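You operate a simulated robot arm through the tools that you are given. There is no shell and no other tool. Be economical: measure what you need, move in short steps, check, and stop when the job is done.

The job below is to be done with a simulated robot arm. You get a single attempt, and the scene is never put back.

TASK
Put the tub from the air deck on the strip behind the loom board. Take the pass tag and leave it on the access opening. Fetch the small roller and set it on the hub deck. Put the long-neck brush on the worktop of the parts trolley. Press the blow button three times. Put the purple brake block from the kit bench on the deck strip ahead of the job card. Take the tape roll and leave it on the deck strip ahead of the job card. Put the 2.00 mm spacer block from the seat bench on the yellow thin pad and the 2.25 mm spacer block on top of the white polish tin there. Do these in any order. Set down upright: brake block, spacer block.

Only the result counts: the job must be done as asked and must still hold three seconds after the hand-in. Knocking over, shifting, dropping, spilling or breaking anything else fails it.

THE ROBOT
A 6-joint arm with a two-finger parallel gripper on a trunk, on a base that drives. Base frame: it is fixed to the floor where the robot stands at the start and does not move with it; the origin is under the middle of the robot, x ahead of it, y to its left, z up. Readings come in m, degrees, newtons and seconds.
With the tool pointing down near the work surface it reaches from about 0.14 to 0.48 m from the robot's upright axis, wherever it stands. Its first joint turns from -166.0 to 166.0 degrees. Places, roughly: access opening (20x20 cm) [3.42, -1.26, 0.8]; blow button [6.4, -5.1, 0.8]; brake block [8, -1.75, 0.75]; deck strip ahead of the job card (104x21 cm) [5.62, -1.48, 0.8]; hub deck [0.8, -0.9, 0.8]; long-neck brush (4x4x10 cm) [2.3, -2.7, 0.5]; pass tag [0.5, 0, 1.25]; polish tin [8, -11.5, 0.75]; small roller (8x3x9 cm) [3.3, 0.1, 0.8]; spacer block [8, -11.75, 0.75]; strip behind the loom board (22x63 cm) [0.4, -2.98, 0.8]; tape roll (11x11x5 cm) [8.1, -1.1, 0.9]; thin pad (9x8x2 cm) [8.2, -11.5, 0.8]; tub (8x11x6 cm) [0.8, 0.2, 0.8]; worktop of the parts trolley [6.4, -4.6, 0.7]. Payload 1.57 kg.
The tool frame sits at the grasp point between the pads (the TCP): z along the fingers, y along the line on which they close. The tips reach 0.03 m beyond it. Largest opening 0.11 m; finger width 0.024, thickness 0.012; the body of the gripper, 0.048 by 0.112 m, starts 0.078 m behind the TCP.
Orientation is that of the tool frame in the base frame, as a unit quaternion [w, x, y, z]. With the fingers straight down and closing along the base's y, the tool's x points along the base's -x, its y along +y and its z along -z.

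THE INTERFACE
- The arm moves only by the tool send_rows. Its argument "targets" is a list of rows, each a list of 7 numbers: the shift along the tool's x, y, z in m, then the turn, a rotation vector about the tool's x, y, z in degrees, then the opening, from 0 (shut) to 1 (fully open). In form: [[tx, ty, tz, ax, ay, az, grip], ...]. A call has 1 to 20 rows; each row is the pose to reach, as a shift and turn from the pose commanded when the call began, along the tool's axes at that moment. A row lasts 0.2 s, in which the tool goes at most 0.05 m and 8.6 degrees; a call with a longer step from one row to the next is refused whole, and so is a gripper value outside its range. A pose out of reach is approached as far as the arm can. The call stops where the force on the tool passes 40 N (or 10 N more than at its start, if that is more) or the arm is blocked; 0.2 s more then pass. Each finger travels about 0.108 m/s and halts on what it meets, pressing with about 21 N; the grip force reading is that of the motor and also rises with nothing between the fingers. The clock runs only during rows and for 0.2 s after the last one: add rows that repeat a pose to give the fingers time. It gives the time, the measured TCP pose, the force on the tool (base axes), the opening and the grip force at its end, in the units of the frame above (readings bear some noise), with the torque about the TCP (base axes, N m) and any sound that the robot's microphone picked up.
- Cameras (640 x 400 px; columns grow to the right, rows downward): "scene" is now at [0.0508, 0.1042, 1.7828]; the picture's right is [-0.43, -0.90, 0.00], its down [-0.66, 0.31, -0.68] and it looks along [0.62, -0.29, -0.73] (base axes); focal length 275 px, centre (320, 200). "wrist" rides on the gripper at [0.07, 0.016, -0.141] in the tool frame; the picture's right is [-0.23, 0.97, 0.00], its down [-0.86, -0.20, -0.48] and it looks along [-0.47, -0.11, 0.88] (tool axes); focal length 222 px, centre (320, 200). There is no depth. A picture from a camera that has moved, and an enlarged one, comes with that camera's place and axes in the base frame and with its lens.
- grab_frame(camera): a new picture of that camera. It takes no simulated time.
- lift_body(by): slides the trunk up (or, below 0, down) by that many m; the arm and the scene camera ride with it, the base frame stays. It gives what a move gives, with no picture.
- drive_base(legs): drives the robot by 1 to 6 legs, each [ahead, left, turn to the left] in m, m and degrees, along the robot's own axes; the way and the turn of a leg run together, so that a leg with both is an arc; at most 1.5 m and 180 degrees a leg. The arm and the cameras ride along, it lands a little off, and it stops where it bumps. It gives what a move gives.
- aim_head(pan, tilt): turns the head with the scene camera to pan (to the left, within 120 degrees either way) and tilt (down, from -29 to 69), counted from straight ahead of the robot. It gives what a move gives.
- enlarge(camera, box): a new picture of the part [left, top, right, bottom] of that camera's present view, enlarged. It takes no simulated time.
- close_job(): hands the job in; it is judged then, once.

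Work in short steps. Places have to be worked out from the pictures, the camera data and where the tool is seen: move nearer, look again, correct. Check each grasp and each placing, and mend what went wrong. You have 493 turns and 234 pictures in all, those below and enlarged ones among them. Open the gripper and draw the arm clear of the work before you hand the job in, unless the task says otherwise; then end with one line.

The tools are called by a JSON object that holds its "method" and its "body". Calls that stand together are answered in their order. send_rows: Moves the arm, as the interface text tells. Its arguments: {"type":"object","properties":{"targets":{"type":"array","items":{"type":"array","items":{"type":"number"}}}},"required":["targets"]} The other tools are called the same way: lift_body (by) slides the trunk up or down; drive_base (legs) drives the base; aim_head (pan, tilt) turns the head that bears the scene camera; grab_frame (camera) takes a picture; enlarge (camera, box) takes an enlarged picture of a part of a camera's view; close_job () hands the job in.

At the start:

```text
time_s: 0.0
eef_pos: [0.3202, -0.2351, 1.5049]
ee_rot: [0.0, -0.001, 1.0, 0.0]
contact_force: [0.2, -0.4, -0.5]
moment: [-0.01, 0.04, -0.01]
width: 0.1098
finger_force: 0.1
trunk travel left (down, up): [-0.375, 0.215]
robot x, y, heading: [0.001, -0.0, -0.1]
head pan, tilt: [-25.5, 46.9]
```

scene: 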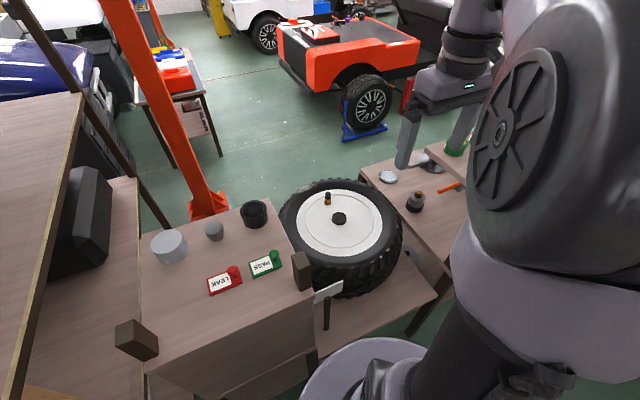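
wrist: 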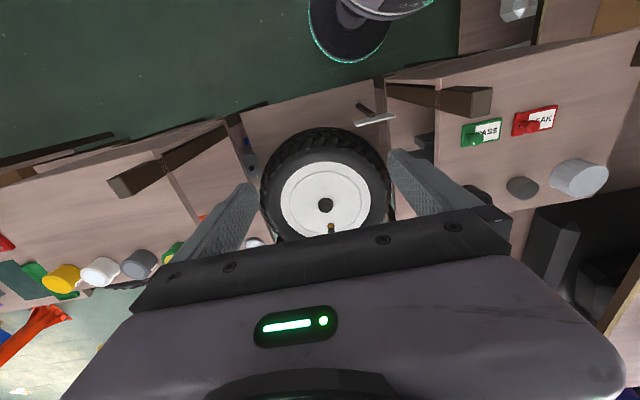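

I'll look around first by aiming the head to the front-left to see the air deck and tag shelf.

{"method": "aim_head", "body": {"pan": 20, "tilt": 45}}

{"method": "grab_frame", "body": {"camera": "scene"}}

```text
time_s: 1.1
eef_pos: [0.3211, -0.2343, 1.5051]
ee_rot: [0.0, 0.0, 1.0, 0.0]
contact_force: [-0.1, 0.1, -1.2]
moment: [-0.02, 0.03, 0.0]
width: 0.1097
finger_force: 0.1
trunk travel left (down, up): [-0.375, 0.215]
robot x, y, heading: [-0.0003, -0.0017, -0.4]
head pan, tilt: [20.0, 45.0]
```

```text
231 pictures are left
camera scene: at [0.0553, 0.1663, 1.7855], right [0.34, -0.94, 0.0], down [-0.66, -0.24, -0.71], along [0.66, 0.24, -0.71], focal length 275 px, centre (320, 200)
```

scene: 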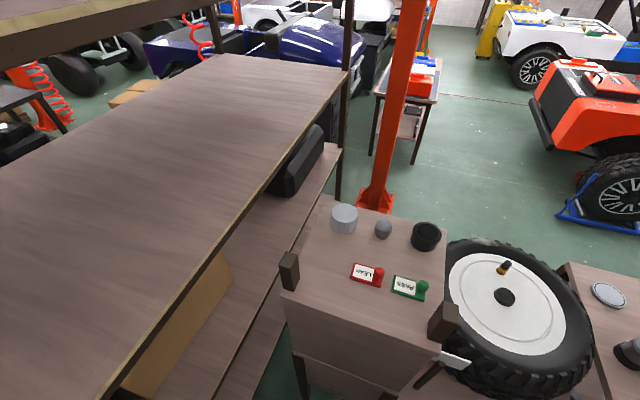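

The tags sit on a shelf top ahead-left. I'll take more views for layout.

{"method": "aim_head", "body": {"pan": 5, "tilt": 65}}

{"method": "grab_frame", "body": {"camera": "scene"}}

{"method": "aim_head", "body": {"pan": 0, "tilt": 10}}

{"method": "grab_frame", "body": {"camera": "scene"}}

{"method": "aim_head", "body": {"pan": -75, "tilt": 30}}

{"method": "grab_frame", "body": {"camera": "scene"}}

{"method": "aim_head", "body": {"pan": -115, "tilt": 30}}

{"method": "grab_frame", "body": {"camera": "scene"}}

```text
time_s: 2.0
eef_pos: [0.321, -0.2353, 1.5051]
ee_rot: [0.0, 0.0, 1.0, 0.0]
contact_force: [0.7, 0.0, -0.8]
moment: [0.0, 0.0, -0.02]
width: 0.11
finger_force: 0.1
trunk travel left (down, up): [-0.375, 0.215]
robot x, y, heading: [0.0006, 0.0003, -0.0]
head pan, tilt: [5.0, 65.0]
```

```text
230 pictures are left
camera scene: at [0.0393, 0.1438, 1.7605], right [0.09, -1.0, 0.0], down [-0.9, -0.08, -0.42], along [0.42, 0.04, -0.91], focal length 275 px, centre (320, 200)
```

scene: 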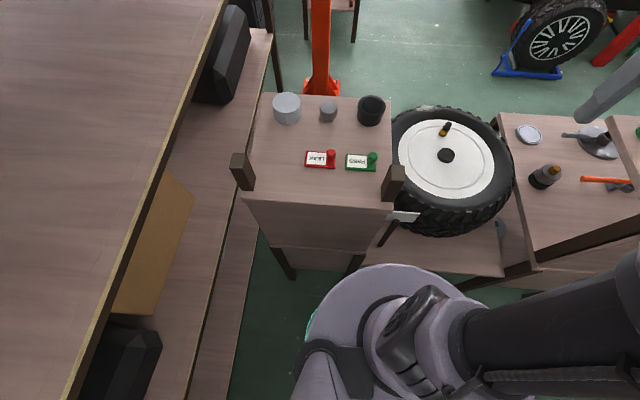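

```text
time_s: 3.2
eef_pos: [0.3212, -0.2357, 1.5055]
ee_rot: [0.0, 0.0, 1.0, 0.0]
contact_force: [0.5, 0.1, 0.0]
moment: [0.01, 0.03, -0.03]
width: 0.11
finger_force: 0.1
trunk travel left (down, up): [-0.375, 0.215]
robot x, y, heading: [-0.0015, 0.0014, -0.1]
head pan, tilt: [0.0, 10.0]
```

```text
229 pictures are left
camera scene: at [0.0719, 0.1385, 1.8404], right [0.0, -1.0, 0.0], down [-0.17, 0.0, -0.98], along [0.98, 0.0, -0.17], focal length 275 px, centre (320, 200)
```

scene: 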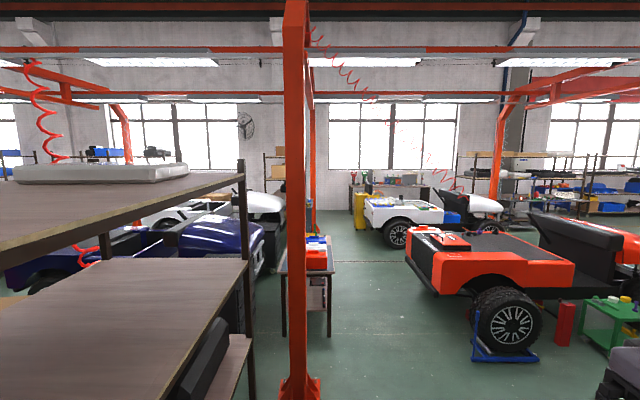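

```text
time_s: 4.7
eef_pos: [0.3197, -0.2367, 1.5047]
ee_rot: [0.0, 0.0, 1.0, 0.0]
contact_force: [0.0, -1.1, 0.3]
moment: [-0.01, 0.01, 0.0]
width: 0.11
finger_force: 0.0
trunk travel left (down, up): [-0.375, 0.215]
robot x, y, heading: [-0.0034, 0.0012, 0.0]
head pan, tilt: [-75.0, 30.0]
```

```text
228 pictures are left
camera scene: at [0.0023, 0.0512, 1.8081], right [-0.97, -0.26, 0.0], down [-0.13, 0.48, -0.87], along [0.22, -0.84, -0.5], focal length 275 px, centre (320, 200)
```

scene: 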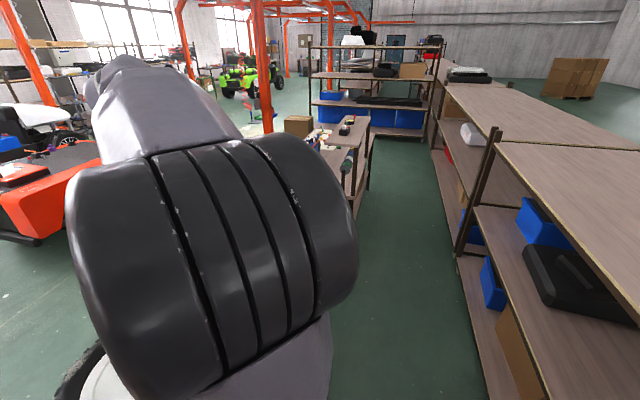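

```text
time_s: 5.7
eef_pos: [0.3214, -0.2354, 1.5046]
ee_rot: [0.0, -0.001, 1.0, 0.0]
contact_force: [0.3, 0.0, -0.7]
moment: [-0.03, 0.0, -0.02]
width: 0.1102
finger_force: 0.1
trunk travel left (down, up): [-0.375, 0.215]
robot x, y, heading: [-0.0006, -0.0014, -0.2]
head pan, tilt: [-115.0, 30.0]
```

```text
227 pictures are left
camera scene: at [-0.0593, 0.0565, 1.8081], right [-0.91, 0.42, 0.0], down [0.21, 0.45, -0.87], along [-0.37, -0.79, -0.5], focal length 275 px, centre (320, 200)
```

scene: 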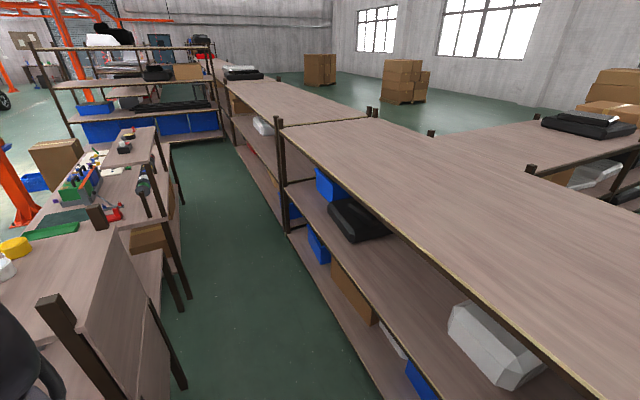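

I'll look at enlarged detail of the shelf front and the benches near the robot.

{"method": "aim_head", "body": {"pan": 8, "tilt": 62}}

{"method": "enlarge", "body": {"camera": "scene", "box": [200, 80, 440, 300]}}

{"method": "aim_head", "body": {"pan": -50, "tilt": 50}}

{"method": "grab_frame", "body": {"camera": "scene"}}

{"method": "grab_frame", "body": {"camera": "wrist"}}

```text
time_s: 7.8
eef_pos: [0.3205, -0.2353, 1.5064]
ee_rot: [0.0, 0.0, 1.0, 0.0]
contact_force: [-0.2, 0.0, 0.1]
moment: [0.01, 0.0, -0.01]
width: 0.1102
finger_force: 0.0
trunk travel left (down, up): [-0.375, 0.215]
robot x, y, heading: [-0.0022, -0.0008, -0.1]
head pan, tilt: [8.0, 62.0]
```

```text
1.82 times, centred on (320, 190) of scene
camera zoom: at [0.0426, 0.1474, 1.7638], right [0.14, -0.99, 0.0], down [-0.87, -0.12, -0.47], along [0.47, 0.07, -0.88], focal length 500 px, centre (320, 218)
```

zoom: 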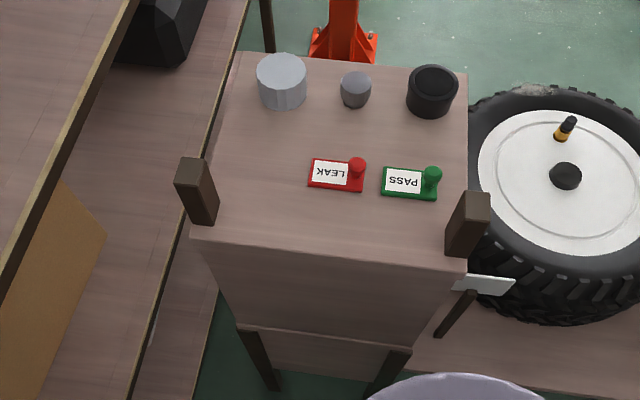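

```text
time_s: 9.0
eef_pos: [0.3211, -0.235, 1.5058]
ee_rot: [-0.001, 0.0, 1.0, -0.001]
contact_force: [-0.6, -0.5, 1.1]
moment: [0.02, 0.02, 0.01]
width: 0.1098
finger_force: 0.1
trunk travel left (down, up): [-0.375, 0.215]
robot x, y, heading: [-0.0016, -0.0023, 0.1]
head pan, tilt: [-50.0, 50.0]
```

```text
225 pictures are left
camera scene: at [0.0284, 0.0795, 1.7786], right [-0.77, -0.64, 0.0], down [-0.49, 0.59, -0.64], along [0.41, -0.49, -0.77], focal length 275 px, centre (320, 200)
```

scene: 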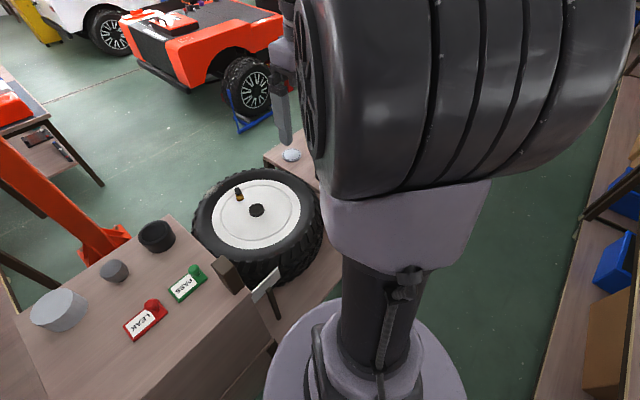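

```text
224 pictures are left
camera wrist: at [0.2516, -0.2186, 1.6466], right [0.23, 0.97, 0.0], down [0.86, -0.2, 0.48], along [0.47, -0.11, -0.88], focal length 222 px, centre (320, 200)
```

wrist: 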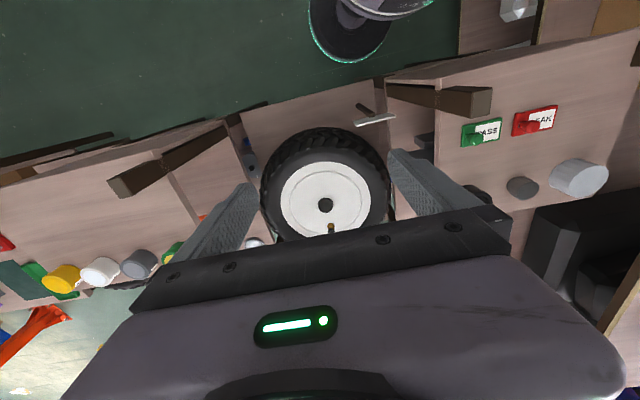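

The tag (with knob) is on a high shelf at about (0.42, 0.08, 1.19). I'll move the arm over it and look with the wrist camera.

{"method": "send_rows", "body": {"targets": [[0, 0.05, 0, 0, 0, 0, 1], [0, 0.1, 0, 0, 0, 0, 1], [0, 0.15, 0, 0, 0, 0, 1], [0, 0.2, 0, 0, 0, 0, 1], [-0.02, 0.24, 0, 0, 0, 0, 1], [-0.04, 0.27, 0, 0, 0, 0, 1]]}}

{"method": "grab_frame", "body": {"camera": "wrist"}}

```text
time_s: 10.4
eef_pos: [0.3623, 0.0344, 1.5043]
ee_rot: [0.0, 0.0, 1.0, 0.0]
contact_force: [-0.4, -0.5, -0.3]
moment: [-0.03, 0.05, 0.02]
width: 0.1099
finger_force: 0.1
trunk travel left (down, up): [-0.375, 0.215]
robot x, y, heading: [-0.0009, -0.002, 0.1]
head pan, tilt: [-50.0, 50.0]
```

```text
223 pictures are left
camera wrist: at [0.2939, 0.0509, 1.6451], right [0.23, 0.97, 0.0], down [0.86, -0.2, 0.48], along [0.47, -0.11, -0.88], focal length 222 px, centre (320, 200)
```

wrist: 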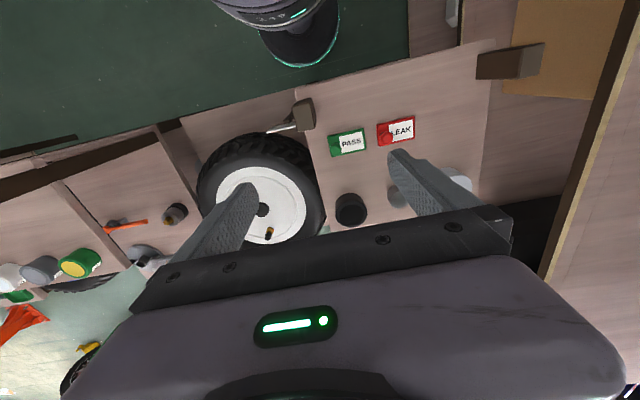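

Pass knob estimated near (0.41, 0.05, 1.21). Moving over it and partly down for a closer look.

{"method": "send_rows", "body": {"targets": [[-0.02, 0.008, 0.04, 0, 0, 0, 1], [-0.047, 0.016, 0.08, 0, 0, 0, 0.8], [-0.047, 0.016, 0.13, 0, 0, 0, 0.6], [-0.047, 0.016, 0.18, 0, 0, 0, 0.5], [-0.047, 0.016, 0.2, 0, 0, 0, 0.5]]}}

{"method": "grab_frame", "body": {"camera": "wrist"}}

```text
time_s: 11.6
eef_pos: [0.4069, 0.0493, 1.3043]
ee_rot: [0.0, 0.0, 1.0, 0.0]
contact_force: [0.3, -0.2, 0.5]
moment: [0.01, 0.0, -0.01]
width: 0.055
finger_force: 0.1
trunk travel left (down, up): [-0.375, 0.215]
robot x, y, heading: [-0.0016, 0.0039, 0.0]
head pan, tilt: [-50.0, 50.0]
```

```text
222 pictures are left
camera wrist: at [0.3382, 0.0668, 1.4463], right [0.23, 0.97, 0.0], down [0.85, -0.2, 0.48], along [0.47, -0.11, -0.88], focal length 222 px, centre (320, 200)
```

wrist: 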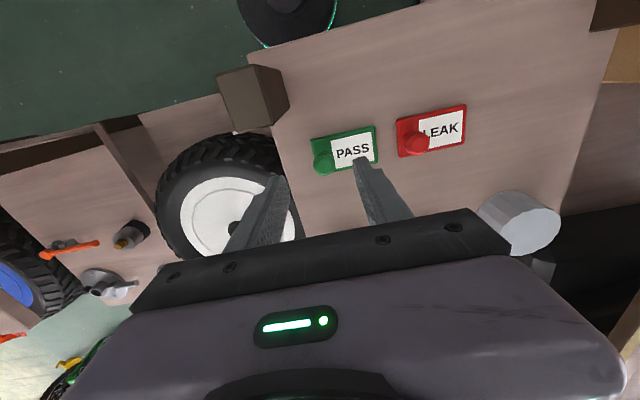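

Knob axis about (0.42, 0.05). Descend to just above and look again.

{"method": "send_rows", "body": {"targets": [[-0.012, 0.001, 0.03, 0, 0, 0, 0.5], [-0.012, 0.001, 0.05, 0, 0, 0, 0.5], [-0.012, 0.001, 0.06, 0, 0, 0, 0.5]]}}

{"method": "enlarge", "body": {"camera": "wrist", "box": [200, 80, 440, 230]}}

```text
time_s: 12.4
eef_pos: [0.4213, 0.0529, 1.2447]
ee_rot: [0.0, 0.0, 1.0, 0.001]
contact_force: [-0.6, 0.2, 0.0]
moment: [0.02, 0.0, -0.01]
width: 0.0548
finger_force: 0.1
trunk travel left (down, up): [-0.375, 0.215]
robot x, y, heading: [0.0011, 0.0033, 0.1]
head pan, tilt: [-50.0, 50.0]
```

```text
2.67 times, centred on (320, 155) of wrist
camera zoom: at [0.3514, 0.069, 1.386], right [0.23, 0.97, 0.0], down [0.86, -0.2, 0.48], along [0.47, -0.11, -0.88], focal length 592 px, centre (320, 320)
```

zoom: 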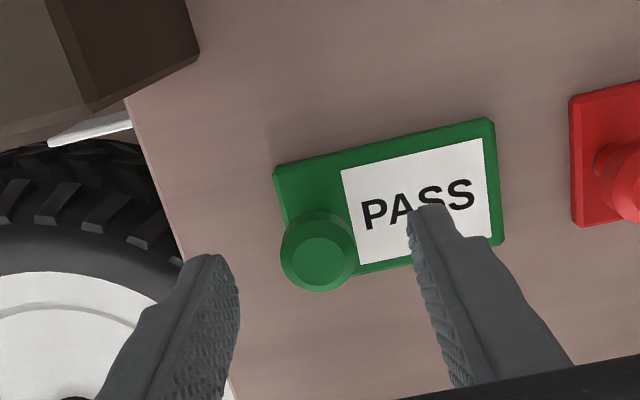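

Aligned. Descend 25 mm and close on the knob.

{"method": "send_rows", "body": {"targets": [[0, 0, 0.012, 0, 0, 0, 0.5], [0, 0, 0.022, 0, 0, 0, 0.5], [0, 0, 0.022, 0, 0, 0, 0.2], [0, 0, 0.022, 0, 0, 0, 0], [0, 0, 0.022, 0, 0, 0, 0], [0, 0, 0.022, 0, 0, 0, 0]]}}

{"method": "enlarge", "body": {"camera": "wrist", "box": [200, 80, 440, 230]}}

```text
time_s: 13.8
eef_pos: [0.4197, 0.0523, 1.2233]
ee_rot: [0.0, 0.0, 1.0, -0.001]
contact_force: [-0.1, 0.4, 0.4]
moment: [0.02, 0.02, 0.01]
width: 0.0224
finger_force: 20.7
trunk travel left (down, up): [-0.375, 0.215]
robot x, y, heading: [-0.0033, -0.0003, 0.1]
head pan, tilt: [-50.0, 50.0]
```

```text
2.67 times, centred on (320, 155) of wrist
camera zoom: at [0.35, 0.0687, 1.3642], right [0.23, 0.97, 0.0], down [0.86, -0.2, 0.48], along [0.47, -0.11, -0.88], focal length 592 px, centre (320, 320)
```

zoom: 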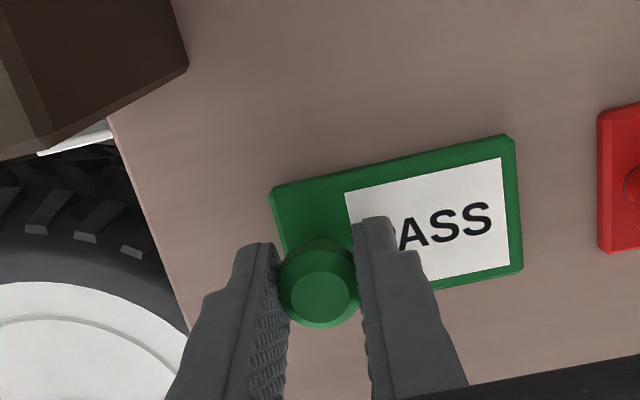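

Grip holds at 22 mm. Lift and check.

{"method": "send_rows", "body": {"targets": [[0, 0, -0.03, 0, 0, 0, 0], [0, 0, -0.08, 0, 0, 0, 0], [0, 0, -0.13, 0, 0, 0, 0], [0, 0, -0.18, 0, 0, 0, 0], [0, 0, -0.23, 0, 0, 0, 0]]}}

{"method": "grab_frame", "body": {"camera": "wrist"}}

```text
time_s: 15.0
eef_pos: [0.4181, 0.0528, 1.4559]
ee_rot: [0.0, 0.0, 1.0, 0.0]
contact_force: [-0.5, -0.1, -0.5]
moment: [0.0, 0.01, 0.01]
width: 0.0225
finger_force: 21.3
trunk travel left (down, up): [-0.375, 0.215]
robot x, y, heading: [-0.0024, -0.0002, 0.0]
head pan, tilt: [-50.0, 50.0]
```

```text
219 pictures are left
camera wrist: at [0.3478, 0.0692, 1.5975], right [0.23, 0.97, 0.0], down [0.85, -0.2, 0.48], along [0.47, -0.11, -0.88], focal length 222 px, centre (320, 200)
```

wrist: 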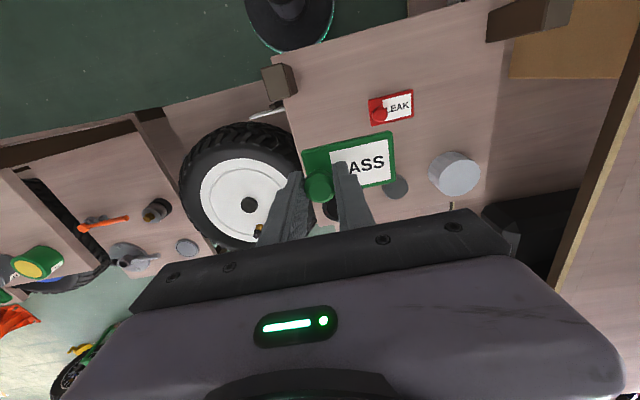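

Tag held. Retract arm to a compact pose, then look down the aisle toward -y.

{"method": "send_rows", "body": {"targets": [[0.04, -0.01, 0, 0, 0, 0, 0], [0.08, -0.03, 0, 0, 0, 0, 0], [0.12, -0.05, 0, 0, 0, 0, 0], [0.16, -0.06, 0, 0, 0, 0, 0]]}}

{"method": "aim_head", "body": {"pan": -90, "tilt": 35}}

{"method": "grab_frame", "body": {"camera": "scene"}}

{"method": "aim_head", "body": {"pan": 110, "tilt": 45}}

{"method": "grab_frame", "body": {"camera": "scene"}}

```text
time_s: 16.0
eef_pos: [0.2565, -0.0072, 1.453]
ee_rot: [-0.001, 0.0, 1.0, 0.0]
contact_force: [-0.5, -0.3, -0.4]
moment: [0.01, 0.0, 0.0]
width: 0.0226
finger_force: 21.3
trunk travel left (down, up): [-0.375, 0.215]
robot x, y, heading: [0.0003, -0.0006, -0.1]
head pan, tilt: [-50.0, 50.0]
```

```text
time_s: 17.1
eef_pos: [0.2572, -0.0085, 1.4549]
ee_rot: [0.0, 0.0, 1.0, 0.001]
contact_force: [-0.1, -0.1, -0.3]
moment: [0.0, 0.04, -0.01]
width: 0.0224
finger_force: 20.8
trunk travel left (down, up): [-0.375, 0.215]
robot x, y, heading: [-0.0025, -0.0002, -0.2]
head pan, tilt: [-90.0, 35.0]
```

```text
218 pictures are left
camera scene: at [-0.0208, 0.0504, 1.8003], right [-1.0, 0.0, 0.0], down [0.0, 0.57, -0.82], along [0.0, -0.82, -0.57], focal length 275 px, centre (320, 200)
```

scene: 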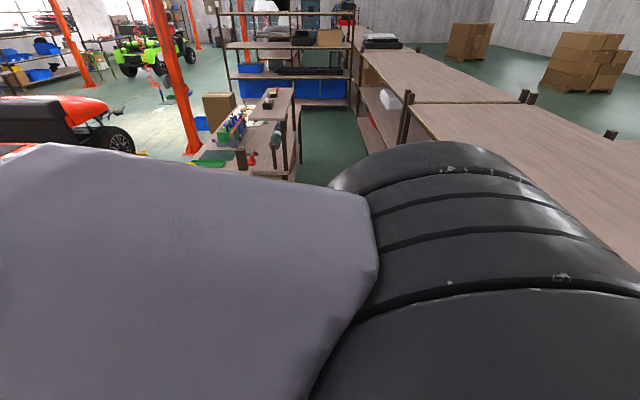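

```text
time_s: 20.0
eef_pos: [0.2582, -0.0083, 1.4536]
ee_rot: [-0.002, 0.0, 1.0, 0.001]
contact_force: [-0.1, -0.4, -0.4]
moment: [-0.01, 0.0, 0.02]
width: 0.0223
finger_force: 20.6
trunk travel left (down, up): [-0.375, 0.215]
robot x, y, heading: [-0.002, 0.0029, 0.2]
head pan, tilt: [110.0, 45.0]
```

```text
217 pictures are left
camera scene: at [0.0645, 0.1378, 1.7941], right [-0.01, -1.0, 0.0], down [-0.63, 0.01, -0.78], along [0.78, -0.01, -0.63], focal length 275 px, centre (320, 200)
```

scene: 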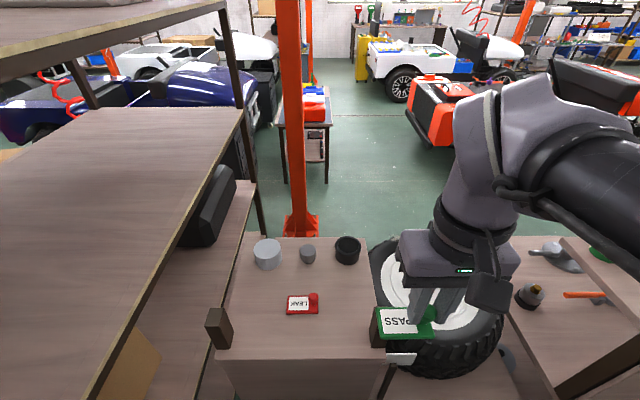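

{"method": "grab_frame", "body": {"camera": "scene"}}

```text
216 pictures are left
camera scene: at [0.0645, 0.1378, 1.7941], right [-0.01, -1.0, 0.0], down [-0.63, 0.01, -0.78], along [0.78, -0.01, -0.63], focal length 275 px, centre (320, 200)
```

scene: 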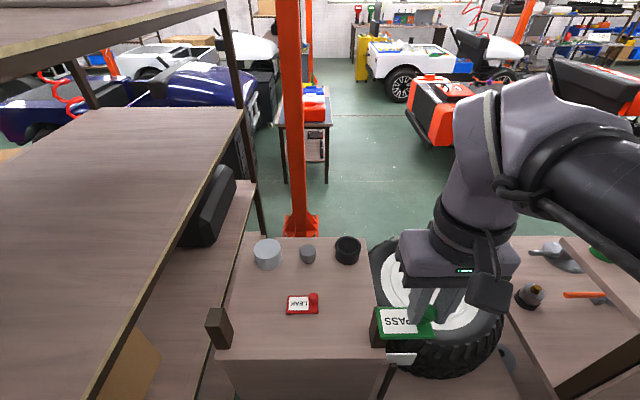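

{"method": "aim_head", "body": {"pan": 60, "tilt": 45}}

{"method": "grab_frame", "body": {"camera": "scene"}}

```text
time_s: 21.2
eef_pos: [0.258, -0.008, 1.4521]
ee_rot: [-0.001, 0.0, 1.0, 0.0]
contact_force: [-0.3, 0.4, -0.4]
moment: [0.02, -0.01, -0.01]
width: 0.0223
finger_force: 21.0
trunk travel left (down, up): [-0.375, 0.215]
robot x, y, heading: [0.0004, -0.002, 0.2]
head pan, tilt: [60.0, 45.0]
```

```text
215 pictures are left
camera scene: at [0.0646, 0.1378, 1.7943], right [-0.01, -1.0, 0.0], down [-0.63, 0.01, -0.78], along [0.78, -0.01, -0.63], focal length 275 px, centre (320, 200)
```

scene: 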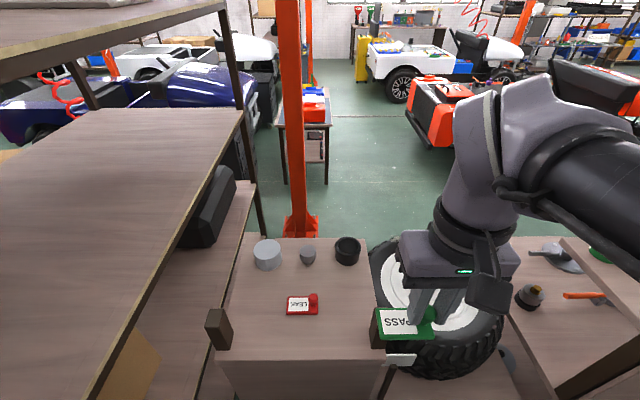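

The retracted elbow is jamming the head. Move the arm back near its original pose (0.32,-0.235), then look again.

{"method": "send_rows", "body": {"targets": [[-0.02, -0.04, 0, 0, 0, 0, 0], [-0.04, -0.08, 0, 0, 0, 0, 0], [-0.06, -0.12, 0, 0, 0, 0, 0], [-0.06, -0.16, 0, 0, 0, 0, 0], [-0.06, -0.2, 0, 0, 0, 0, 0], [-0.06, -0.23, 0, 0, 0, 0, 0]]}}

{"method": "aim_head", "body": {"pan": -110, "tilt": 60}}

{"method": "grab_frame", "body": {"camera": "scene"}}

{"method": "aim_head", "body": {"pan": 60, "tilt": 60}}

{"method": "grab_frame", "body": {"camera": "scene"}}

```text
time_s: 22.6
eef_pos: [0.32, -0.2404, 1.4523]
ee_rot: [0.0, 0.0, 1.0, 0.001]
contact_force: [0.3, 0.0, -0.1]
moment: [-0.01, -0.02, -0.01]
width: 0.0223
finger_force: 20.9
trunk travel left (down, up): [-0.375, 0.215]
robot x, y, heading: [-0.0001, 0.0023, 0.1]
head pan, tilt: [60.0, 45.0]
```

```text
time_s: 25.2
eef_pos: [0.3192, -0.2389, 1.4514]
ee_rot: [0.0, -0.001, 1.0, 0.0]
contact_force: [-0.3, 0.7, -1.9]
moment: [0.0, 0.0, 0.0]
width: 0.0225
finger_force: 20.9
trunk travel left (down, up): [-0.375, 0.215]
robot x, y, heading: [-0.0017, 0.0002, 0.2]
head pan, tilt: [-110.0, 60.0]
```

```text
214 pictures are left
camera scene: at [-0.0438, 0.0758, 1.766], right [-0.94, 0.34, 0.0], down [0.3, 0.81, -0.5], along [-0.17, -0.47, -0.87], focal length 275 px, centre (320, 200)
```

scene: 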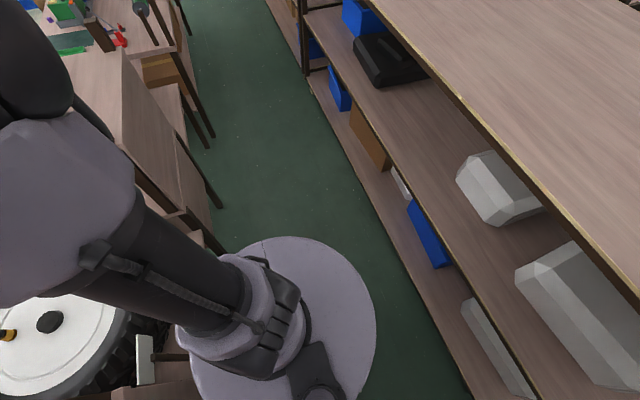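

```text
time_s: 27.8
eef_pos: [0.3201, -0.2397, 1.4534]
ee_rot: [-0.001, 0.0, 1.0, 0.0]
contact_force: [0.3, 0.1, -0.1]
moment: [0.03, -0.01, 0.01]
width: 0.0224
finger_force: 20.9
trunk travel left (down, up): [-0.375, 0.215]
robot x, y, heading: [-0.0015, -0.0005, 0.2]
head pan, tilt: [60.0, 60.0]
```

```text
213 pictures are left
camera scene: at [0.0123, 0.1962, 1.766], right [0.87, -0.5, 0.0], down [-0.43, -0.75, -0.5], along [0.25, 0.43, -0.87], focal length 275 px, centre (320, 200)
```

scene: 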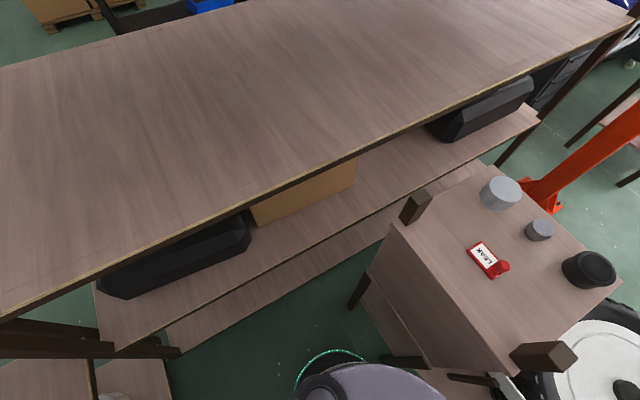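

Aisle runs from x≈-0.7 to 0.24. I'll center the arm in front, back off 0.2 m, and turn to face -y.

{"method": "send_rows", "body": {"targets": [[-0.02, 0.05, 0, 0, 0, 0, 0], [-0.04, 0.1, 0, 0, 0, 0, 0], [-0.06, 0.15, 0, 0, 0, 0, 0], [-0.07, 0.2, 0, 0, 0, 0, 0], [-0.07, 0.24, 0, 0, 0, 0, 0]]}}

{"method": "drive_base", "body": {"legs": [[-0.2, 0, 0], [0, 0, -90]]}}

{"method": "aim_head", "body": {"pan": 0, "tilt": 35}}

{"method": "grab_frame", "body": {"camera": "scene"}}

```text
refused: row 1 steps farther than a row can; nothing moved
```

```text
time_s: 33.2
eef_pos: [-0.4374, -0.3196, 1.4527]
ee_rot: [0.001, 0.706, 0.708, 0.0]
contact_force: [0.6, -0.4, -0.2]
moment: [0.03, 0.02, -0.01]
width: 0.0223
finger_force: 20.9
trunk travel left (down, up): [-0.375, 0.215]
robot x, y, heading: [-0.1977, -0.0029, -89.8]
head pan, tilt: [60.0, 60.0]
```

```text
time_s: 34.5
eef_pos: [-0.4369, -0.3194, 1.4515]
ee_rot: [0.0, 0.706, 0.708, 0.0]
contact_force: [0.0, 0.4, -0.7]
moment: [0.0, 0.01, 0.03]
width: 0.0224
finger_force: 20.5
trunk travel left (down, up): [-0.375, 0.215]
robot x, y, heading: [-0.2014, 0.0029, -90.0]
head pan, tilt: [0.0, 35.0]
```

```text
212 pictures are left
camera scene: at [-0.0596, -0.069, 1.8003], right [-1.0, 0.0, 0.0], down [0.0, 0.57, -0.82], along [0.0, -0.82, -0.57], focal length 275 px, centre (320, 200)
```

scene: 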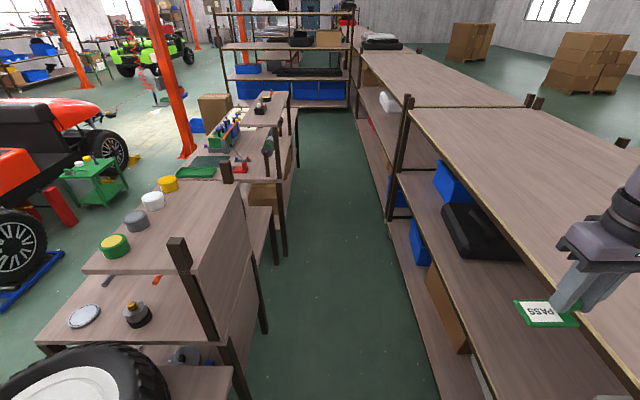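

Good overview. Swing the arm to the front, then drive down the aisle.

{"method": "send_rows", "body": {"targets": [[-0.01, 0.045, 0, 0, 0, 0, 0], [-0.02, 0.09, 0, 0, 0, 0, 0], [-0.03, 0.135, 0, 0, 0, 0, 0], [-0.04, 0.18, 0, 0, 0, 0, 0], [-0.05, 0.22, 0, 0, 0, 0, 0]]}}

{"method": "drive_base", "body": {"legs": [[1.5, 0, 0]]}}

{"method": "grab_frame", "body": {"camera": "scene"}}

{"method": "aim_head", "body": {"pan": 60, "tilt": 35}}

{"method": "grab_frame", "body": {"camera": "scene"}}

```text
time_s: 35.7
eef_pos: [-0.2142, -0.3689, 1.4533]
ee_rot: [-0.001, 0.706, 0.708, 0.0]
contact_force: [0.0, 0.3, -0.7]
moment: [0.01, 0.04, 0.0]
width: 0.0226
finger_force: 21.4
trunk travel left (down, up): [-0.375, 0.215]
robot x, y, heading: [-0.2002, -0.0, -90.0]
head pan, tilt: [0.0, 35.0]
```

```text
time_s: 42.9
eef_pos: [-0.2132, -1.8148, 1.4533]
ee_rot: [0.0, 0.706, 0.708, 0.0]
contact_force: [-0.6, 0.1, -0.6]
moment: [0.0, -0.01, -0.01]
width: 0.0226
finger_force: 21.5
trunk travel left (down, up): [-0.375, 0.215]
robot x, y, heading: [-0.193, -1.4456, -89.9]
head pan, tilt: [0.0, 35.0]
```

```text
211 pictures are left
camera scene: at [-0.0566, -1.515, 1.8003], right [-1.0, 0.0, 0.0], down [0.0, 0.57, -0.82], along [0.0, -0.82, -0.57], focal length 275 px, centre (320, 200)
```

scene: 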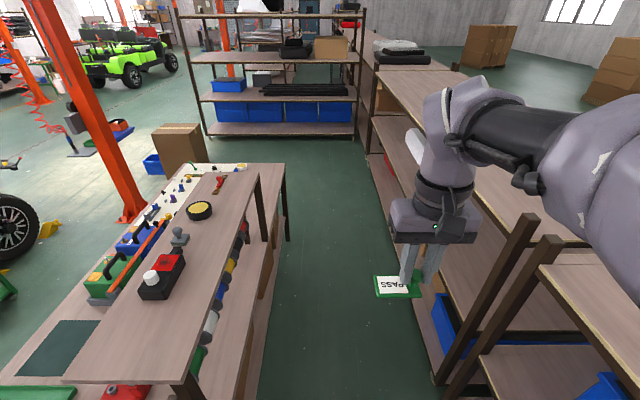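

```text
time_s: 44.2
eef_pos: [-0.2135, -1.8142, 1.453]
ee_rot: [0.0, 0.706, 0.708, 0.0]
contact_force: [0.6, -0.3, 0.0]
moment: [-0.01, 0.02, 0.0]
width: 0.0226
finger_force: 20.8
trunk travel left (down, up): [-0.375, 0.215]
robot x, y, heading: [-0.1962, -1.4449, -89.8]
head pan, tilt: [60.0, 35.0]
```

```text
210 pictures are left
camera scene: at [0.0195, -1.4706, 1.8003], right [-0.5, -0.87, 0.0], down [-0.5, 0.29, -0.82], along [0.71, -0.41, -0.57], focal length 275 px, centre (320, 200)
```

scene: 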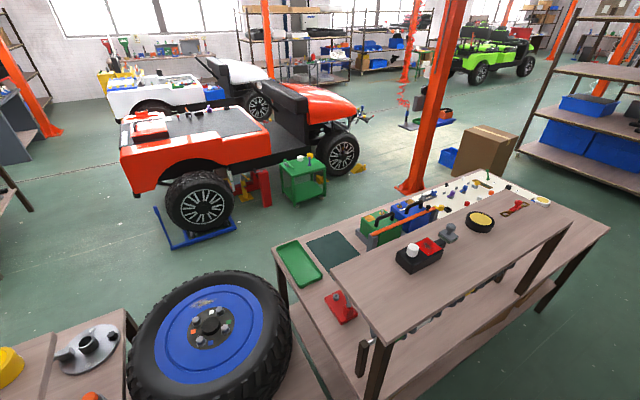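

Bench ends at y≈-3.5, column at (1.93,-3.85), box at (1.7,-4.9). I'll drive on to y≈-4.1, turn toward +x, and look.

{"method": "drive_base", "body": {"legs": [[1.4, 0, 0], [1.4, 0, 0], [0, 0, 90]]}}

{"method": "aim_head", "body": {"pan": 0, "tilt": 30}}

{"method": "grab_frame", "body": {"camera": "scene"}}

```text
time_s: 61.5
eef_pos: [0.1335, -4.2566, 1.4539]
ee_rot: [0.0, 0.016, 1.0, -0.001]
contact_force: [-0.6, 0.7, -0.5]
moment: [0.0, 0.03, 0.0]
width: 0.0225
finger_force: 20.9
trunk travel left (down, up): [-0.375, 0.215]
robot x, y, heading: [-0.2396, -4.23, -1.8]
head pan, tilt: [60.0, 35.0]
```

```text
time_s: 62.8
eef_pos: [0.1333, -4.2575, 1.4531]
ee_rot: [0.0, 0.015, 1.0, 0.0]
contact_force: [-0.3, 0.0, -0.5]
moment: [-0.01, -0.02, 0.0]
width: 0.0228
finger_force: 20.6
trunk travel left (down, up): [-0.375, 0.215]
robot x, y, heading: [-0.2365, -4.2299, -1.8]
head pan, tilt: [0.0, 30.0]
```

```text
209 pictures are left
camera scene: at [-0.1613, -4.0916, 1.8081], right [-0.03, -1.0, 0.0], down [-0.5, 0.01, -0.87], along [0.87, -0.02, -0.5], focal length 275 px, centre (320, 200)
```

scene: 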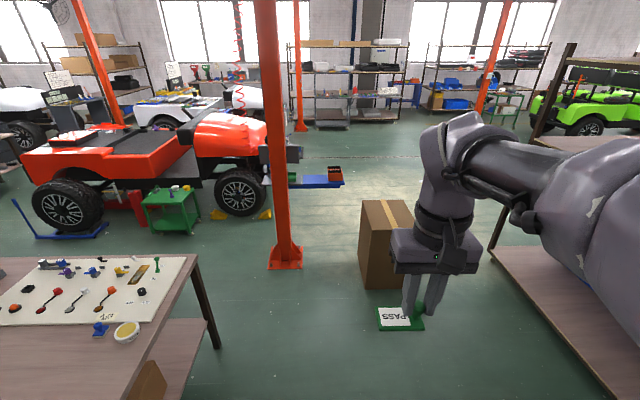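

Column foot x≥1.72, bench edge x≈1.0: a 0.7 m gap; robot base ~0.5 m wide. I'll go to x≈1.36, turn to face -y, and back through with the elbow on the bench side.

{"method": "drive_base", "body": {"legs": [[0, 0, 1.8], [0.8, 0, 0], [0.8, 0, 0], [0, 0, -90]]}}

{"method": "aim_head", "body": {"pan": 110, "tilt": 45}}

{"method": "grab_frame", "body": {"camera": "scene"}}

```text
time_s: 75.2
eef_pos: [1.3248, -4.5908, 1.4532]
ee_rot: [0.0, 0.718, 0.696, 0.0]
contact_force: [-0.1, 0.1, -0.3]
moment: [-0.02, 0.0, 0.0]
width: 0.0226
finger_force: 21.1
trunk travel left (down, up): [-0.375, 0.215]
robot x, y, heading: [1.353, -4.2238, -91.8]
head pan, tilt: [0.0, 30.0]
```

```text
time_s: 77.0
eef_pos: [1.3258, -4.59, 1.4541]
ee_rot: [0.0, 0.718, 0.696, 0.0]
contact_force: [-0.1, 0.4, -0.2]
moment: [0.02, 0.02, 0.0]
width: 0.0226
finger_force: 20.8
trunk travel left (down, up): [-0.375, 0.215]
robot x, y, heading: [1.3517, -4.2243, -91.7]
head pan, tilt: [110.0, 45.0]
```

```text
208 pictures are left
camera scene: at [1.5708, -4.1827, 1.7855], right [0.31, -0.95, 0.0], down [-0.67, -0.22, -0.71], along [0.67, 0.22, -0.71], focal length 275 px, centre (320, 200)
```

scene: 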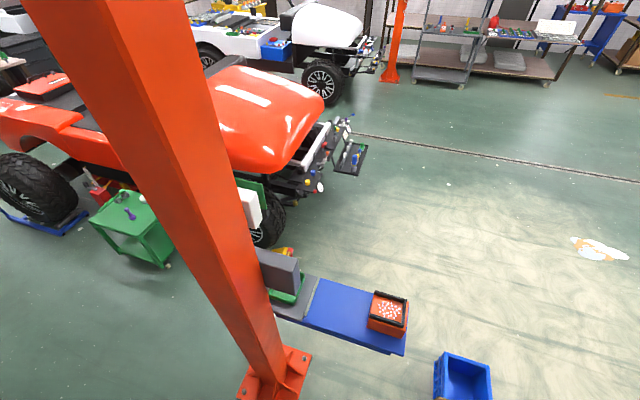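

Clearance ok: foot edge at x≈1.72, robot at 1.353. Correct heading and back up north.

{"method": "drive_base", "body": {"legs": [[0, 0, 1.7], [-0.7, 0, 0]]}}

{"method": "drive_base", "body": {"legs": [[-1.0, 0, 0]]}}

{"method": "grab_frame", "body": {"camera": "scene"}}

```text
time_s: 81.2
eef_pos: [1.3367, -3.9098, 1.4546]
ee_rot: [0.0, 0.7, 0.714, 0.001]
contact_force: [0.5, 0.6, -0.2]
moment: [-0.01, 0.01, 0.02]
width: 0.0226
finger_force: 21.3
trunk travel left (down, up): [-0.375, 0.215]
robot x, y, heading: [1.3472, -3.5421, -89.0]
head pan, tilt: [110.0, 45.0]
```

```text
time_s: 86.5
eef_pos: [1.3147, -2.8904, 1.4541]
ee_rot: [0.0, 0.696, 0.718, 0.0]
contact_force: [0.0, 0.0, -0.9]
moment: [-0.03, 0.04, 0.0]
width: 0.0224
finger_force: 20.8
trunk travel left (down, up): [-0.375, 0.215]
robot x, y, heading: [1.3194, -2.5221, -88.3]
head pan, tilt: [110.0, 45.0]
```

```text
207 pictures are left
camera scene: at [1.5352, -2.4685, 1.7855], right [0.37, -0.93, 0.0], down [-0.66, -0.26, -0.71], along [0.66, 0.26, -0.71], focal length 275 px, centre (320, 200)
```

scene: 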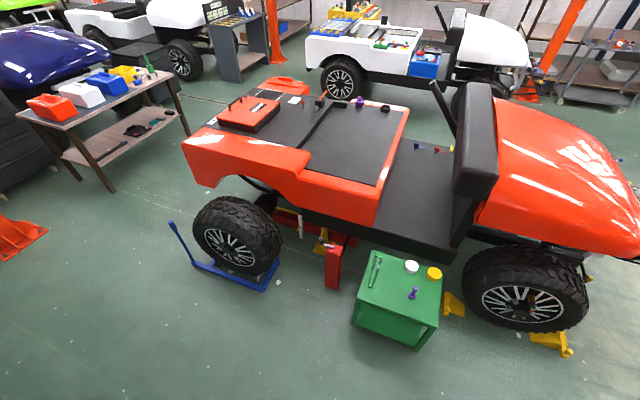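

Enlarge the red buggy's bed to identify the access opening, and the trolley items.

{"method": "enlarge", "body": {"camera": "scene", "box": [180, 60, 420, 210]}}

{"method": "enlarge", "body": {"camera": "scene", "box": [330, 240, 470, 340]}}

{"method": "enlarge", "body": {"camera": "scene", "box": [0, 40, 200, 180]}}

{"method": "enlarge", "body": {"camera": "scene", "box": [300, 0, 540, 120]}}

```text
2.67 times, centred on (300, 135) of scene
camera zoom: at [1.5352, -2.4685, 1.7855], right [0.37, -0.93, 0.0], down [-0.66, -0.26, -0.71], along [0.66, 0.26, -0.71], focal length 733 px, centre (373, 373)
```

zoom: 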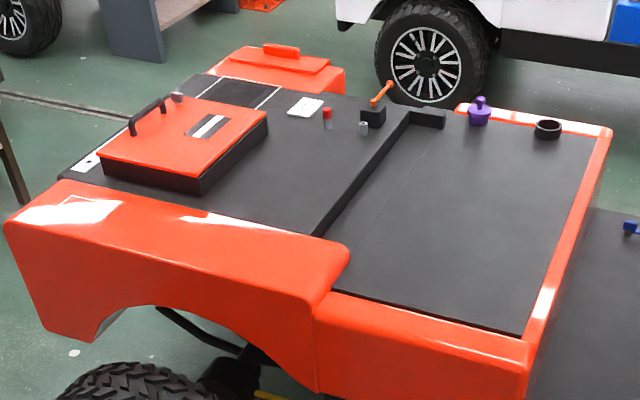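

```text
4.00 times, centred on (400, 290) of scene
camera zoom: at [1.5352, -2.4685, 1.7855], right [0.37, -0.93, 0.0], down [-0.66, -0.26, -0.71], along [0.66, 0.26, -0.71], focal length 1100 px, centre (0, -160)
```

zoom: 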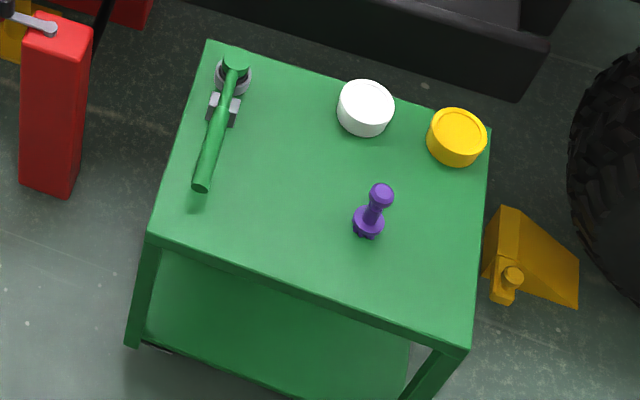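

```text
2.86 times, centred on (100, 110) of scene
camera zoom: at [1.5352, -2.4685, 1.7855], right [0.37, -0.93, 0.0], down [-0.66, -0.26, -0.71], along [0.66, 0.26, -0.71], focal length 785 px, centre (949, 457)
```

zoom: 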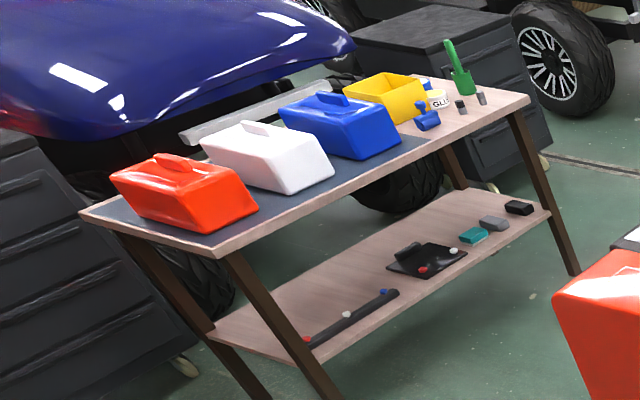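

```text
2.67 times, centred on (420, 60) of scene
camera zoom: at [1.5352, -2.4685, 1.7855], right [0.37, -0.93, 0.0], down [-0.66, -0.26, -0.71], along [0.66, 0.26, -0.71], focal length 733 px, centre (53, 573)
```

zoom: 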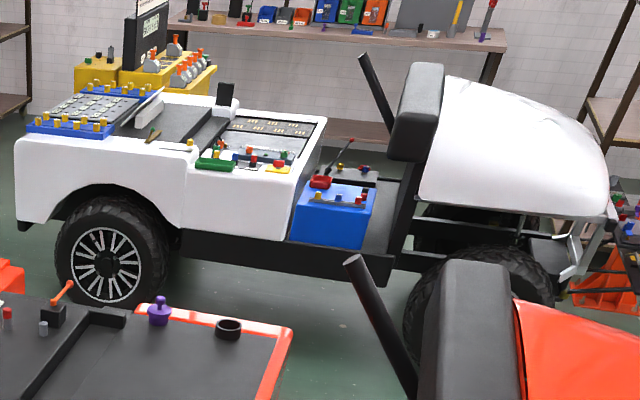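

Access opening identified: dark square at about (3.4,-1.26) at buggy rear; blue small roller on bin table at about (3.26,0). I'll back up to y≈-0.6 and then turn east.

{"method": "drive_base", "body": {"legs": [[0, 0, -1.7], [-1.0, 0, 0], [-0.9, 0, 0], [0, 0, 90]]}}

{"method": "aim_head", "body": {"pan": 0, "tilt": 40}}

{"method": "grab_frame", "body": {"camera": "scene"}}

```text
time_s: 100.1
eef_pos: [1.696, -0.6576, 1.4537]
ee_rot: [0.0, 0.021, 1.0, 0.0]
contact_force: [0.4, 0.6, 0.3]
moment: [-0.02, 0.01, -0.02]
width: 0.0225
finger_force: 21.7
trunk travel left (down, up): [-0.375, 0.215]
robot x, y, heading: [1.3265, -0.623, -2.3]
head pan, tilt: [110.0, 45.0]
```

```text
time_s: 102.0
eef_pos: [1.6949, -0.6561, 1.4532]
ee_rot: [0.0, 0.021, 1.0, 0.0]
contact_force: [0.4, 0.5, -0.3]
moment: [0.0, 0.01, 0.0]
width: 0.0227
finger_force: 21.0
trunk travel left (down, up): [-0.375, 0.215]
robot x, y, heading: [1.3323, -0.6222, -2.7]
head pan, tilt: [0.0, 40.0]
```

```text
202 pictures are left
camera scene: at [1.3996, -0.4806, 1.7969], right [0.03, -1.0, 0.0], down [-0.61, -0.02, -0.8], along [0.8, 0.03, -0.61], focal length 275 px, centre (320, 200)
```

scene: 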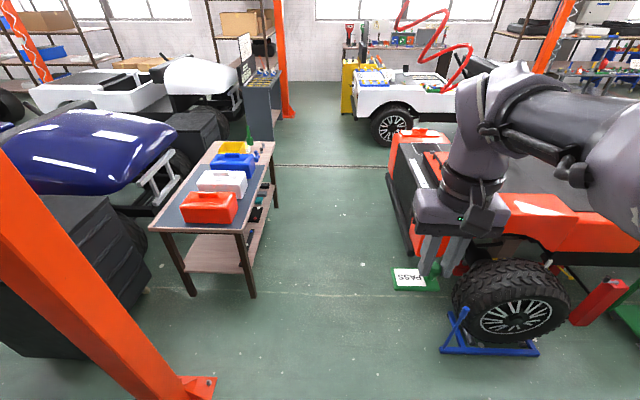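

Corridor clear: table edge y≈0, buggy rear y≈-1.1. Correct heading and drive east 2.05 m.

{"method": "drive_base", "body": {"legs": [[0, 0, 2.6], [1.05, 0, 0], [1.0, 0, 0]]}}

{"method": "grab_frame", "body": {"camera": "scene"}}

```text
time_s: 112.5
eef_pos: [3.7287, -0.6512, 1.4514]
ee_rot: [-0.001, 0.003, 1.0, 0.0]
contact_force: [0.4, -0.4, -0.4]
moment: [-0.03, 0.04, -0.02]
width: 0.0225
finger_force: 21.1
trunk travel left (down, up): [-0.375, 0.215]
robot x, y, heading: [3.3609, -0.6304, -0.4]
head pan, tilt: [0.0, 40.0]
```

```text
201 pictures are left
camera scene: at [3.4253, -0.4948, 1.7939], right [-0.03, -1.0, 0.0], down [-0.63, 0.02, -0.77], along [0.77, -0.02, -0.63], focal length 275 px, centre (320, 200)
```

scene: 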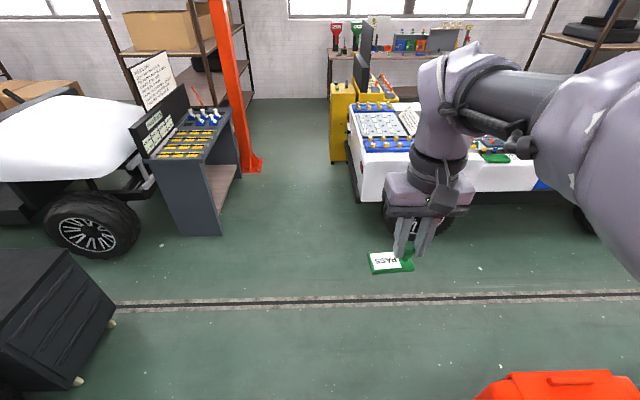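

Turn to face the buggy rear.

{"method": "drive_base", "body": {"legs": [[0, 0, -90]]}}

{"method": "aim_head", "body": {"pan": 10, "tilt": 50}}

{"method": "grab_frame", "body": {"camera": "scene"}}

{"method": "grab_frame", "body": {"camera": "wrist"}}

```text
time_s: 116.7
eef_pos: [3.3387, -1.0007, 1.4533]
ee_rot: [-0.001, 0.709, 0.706, 0.0]
contact_force: [0.3, 0.3, -0.4]
moment: [0.01, 0.03, 0.01]
width: 0.0221
finger_force: 20.5
trunk travel left (down, up): [-0.375, 0.215]
robot x, y, heading: [3.3614, -0.6331, -90.4]
head pan, tilt: [0.0, 40.0]
```

```text
time_s: 117.5
eef_pos: [3.3402, -0.9998, 1.4525]
ee_rot: [-0.001, 0.709, 0.705, 0.0]
contact_force: [-0.1, 0.1, -0.9]
moment: [-0.05, 0.01, 0.01]
width: 0.0224
finger_force: 21.0
trunk travel left (down, up): [-0.375, 0.215]
robot x, y, heading: [3.3625, -0.6329, -90.4]
head pan, tilt: [10.0, 50.0]
```

```text
200 pictures are left
camera scene: at [3.4954, -0.6972, 1.7902], right [-1.0, 0.04, 0.0], down [0.03, 0.66, -0.75], along [-0.03, -0.75, -0.67], focal length 275 px, centre (320, 200)
```

scene: 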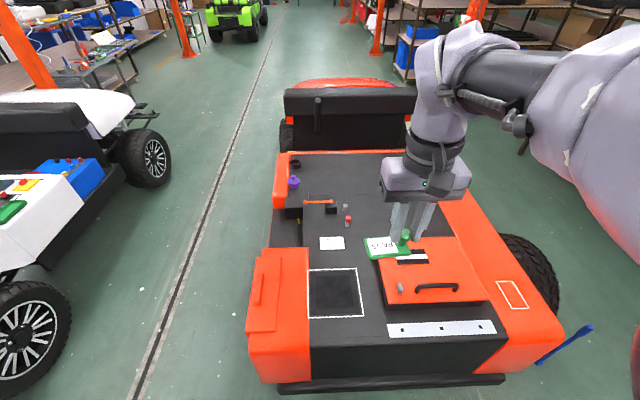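

```text
199 pictures are left
camera wrist: at [3.3566, -0.9303, 1.5942], right [0.97, -0.23, 0.0], down [-0.2, -0.85, 0.48], along [-0.11, -0.46, -0.88], focal length 222 px, centre (320, 200)
```

wrist: 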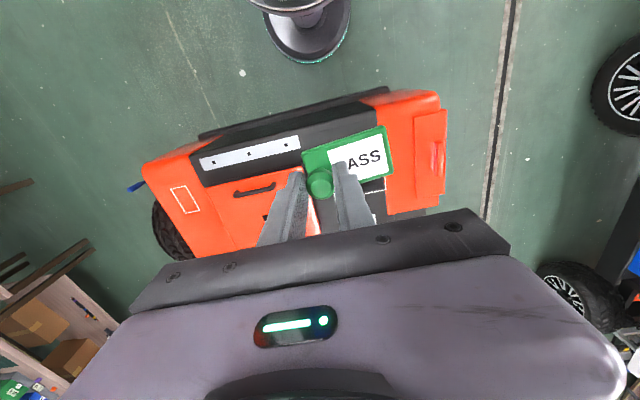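

Opening centre ≈ (3.415,-1.265, 0.8). I'll advance 0.15 m, then lower the trunk.

{"method": "drive_base", "body": {"legs": [[0.15, 0, 0]]}}

{"method": "lift_body", "body": {"by": -0.3}}

{"method": "grab_frame", "body": {"camera": "wrist"}}

```text
time_s: 118.8
eef_pos: [3.3385, -1.1533, 1.4516]
ee_rot: [-0.002, 0.709, 0.705, 0.001]
contact_force: [0.8, -0.3, -1.2]
moment: [0.03, 0.02, 0.0]
width: 0.0224
finger_force: 21.2
trunk travel left (down, up): [-0.375, 0.215]
robot x, y, heading: [3.3582, -0.7787, -90.3]
head pan, tilt: [10.0, 50.0]
```

```text
time_s: 121.8
eef_pos: [3.3385, -1.1508, 1.1522]
ee_rot: [-0.002, 0.709, 0.705, 0.001]
contact_force: [-0.2, -0.6, -0.5]
moment: [0.0, 0.03, -0.02]
width: 0.0225
finger_force: 21.8
trunk travel left (down, up): [-0.075, 0.515]
robot x, y, heading: [3.3579, -0.7854, -90.6]
head pan, tilt: [10.0, 50.0]
```

```text
198 pictures are left
camera wrist: at [3.3559, -1.0824, 1.294], right [0.97, -0.23, 0.0], down [-0.2, -0.86, 0.48], along [-0.11, -0.46, -0.88], focal length 222 px, centre (320, 200)
```

wrist: 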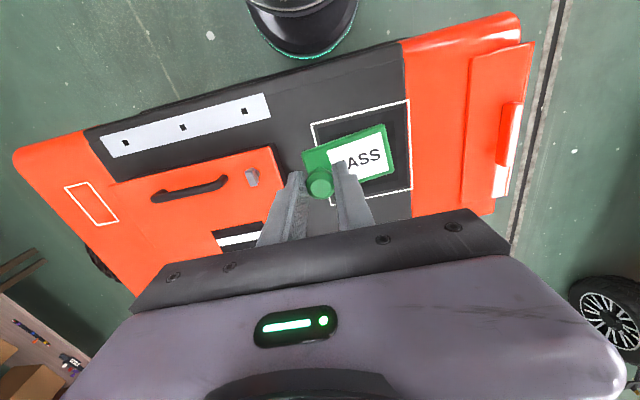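

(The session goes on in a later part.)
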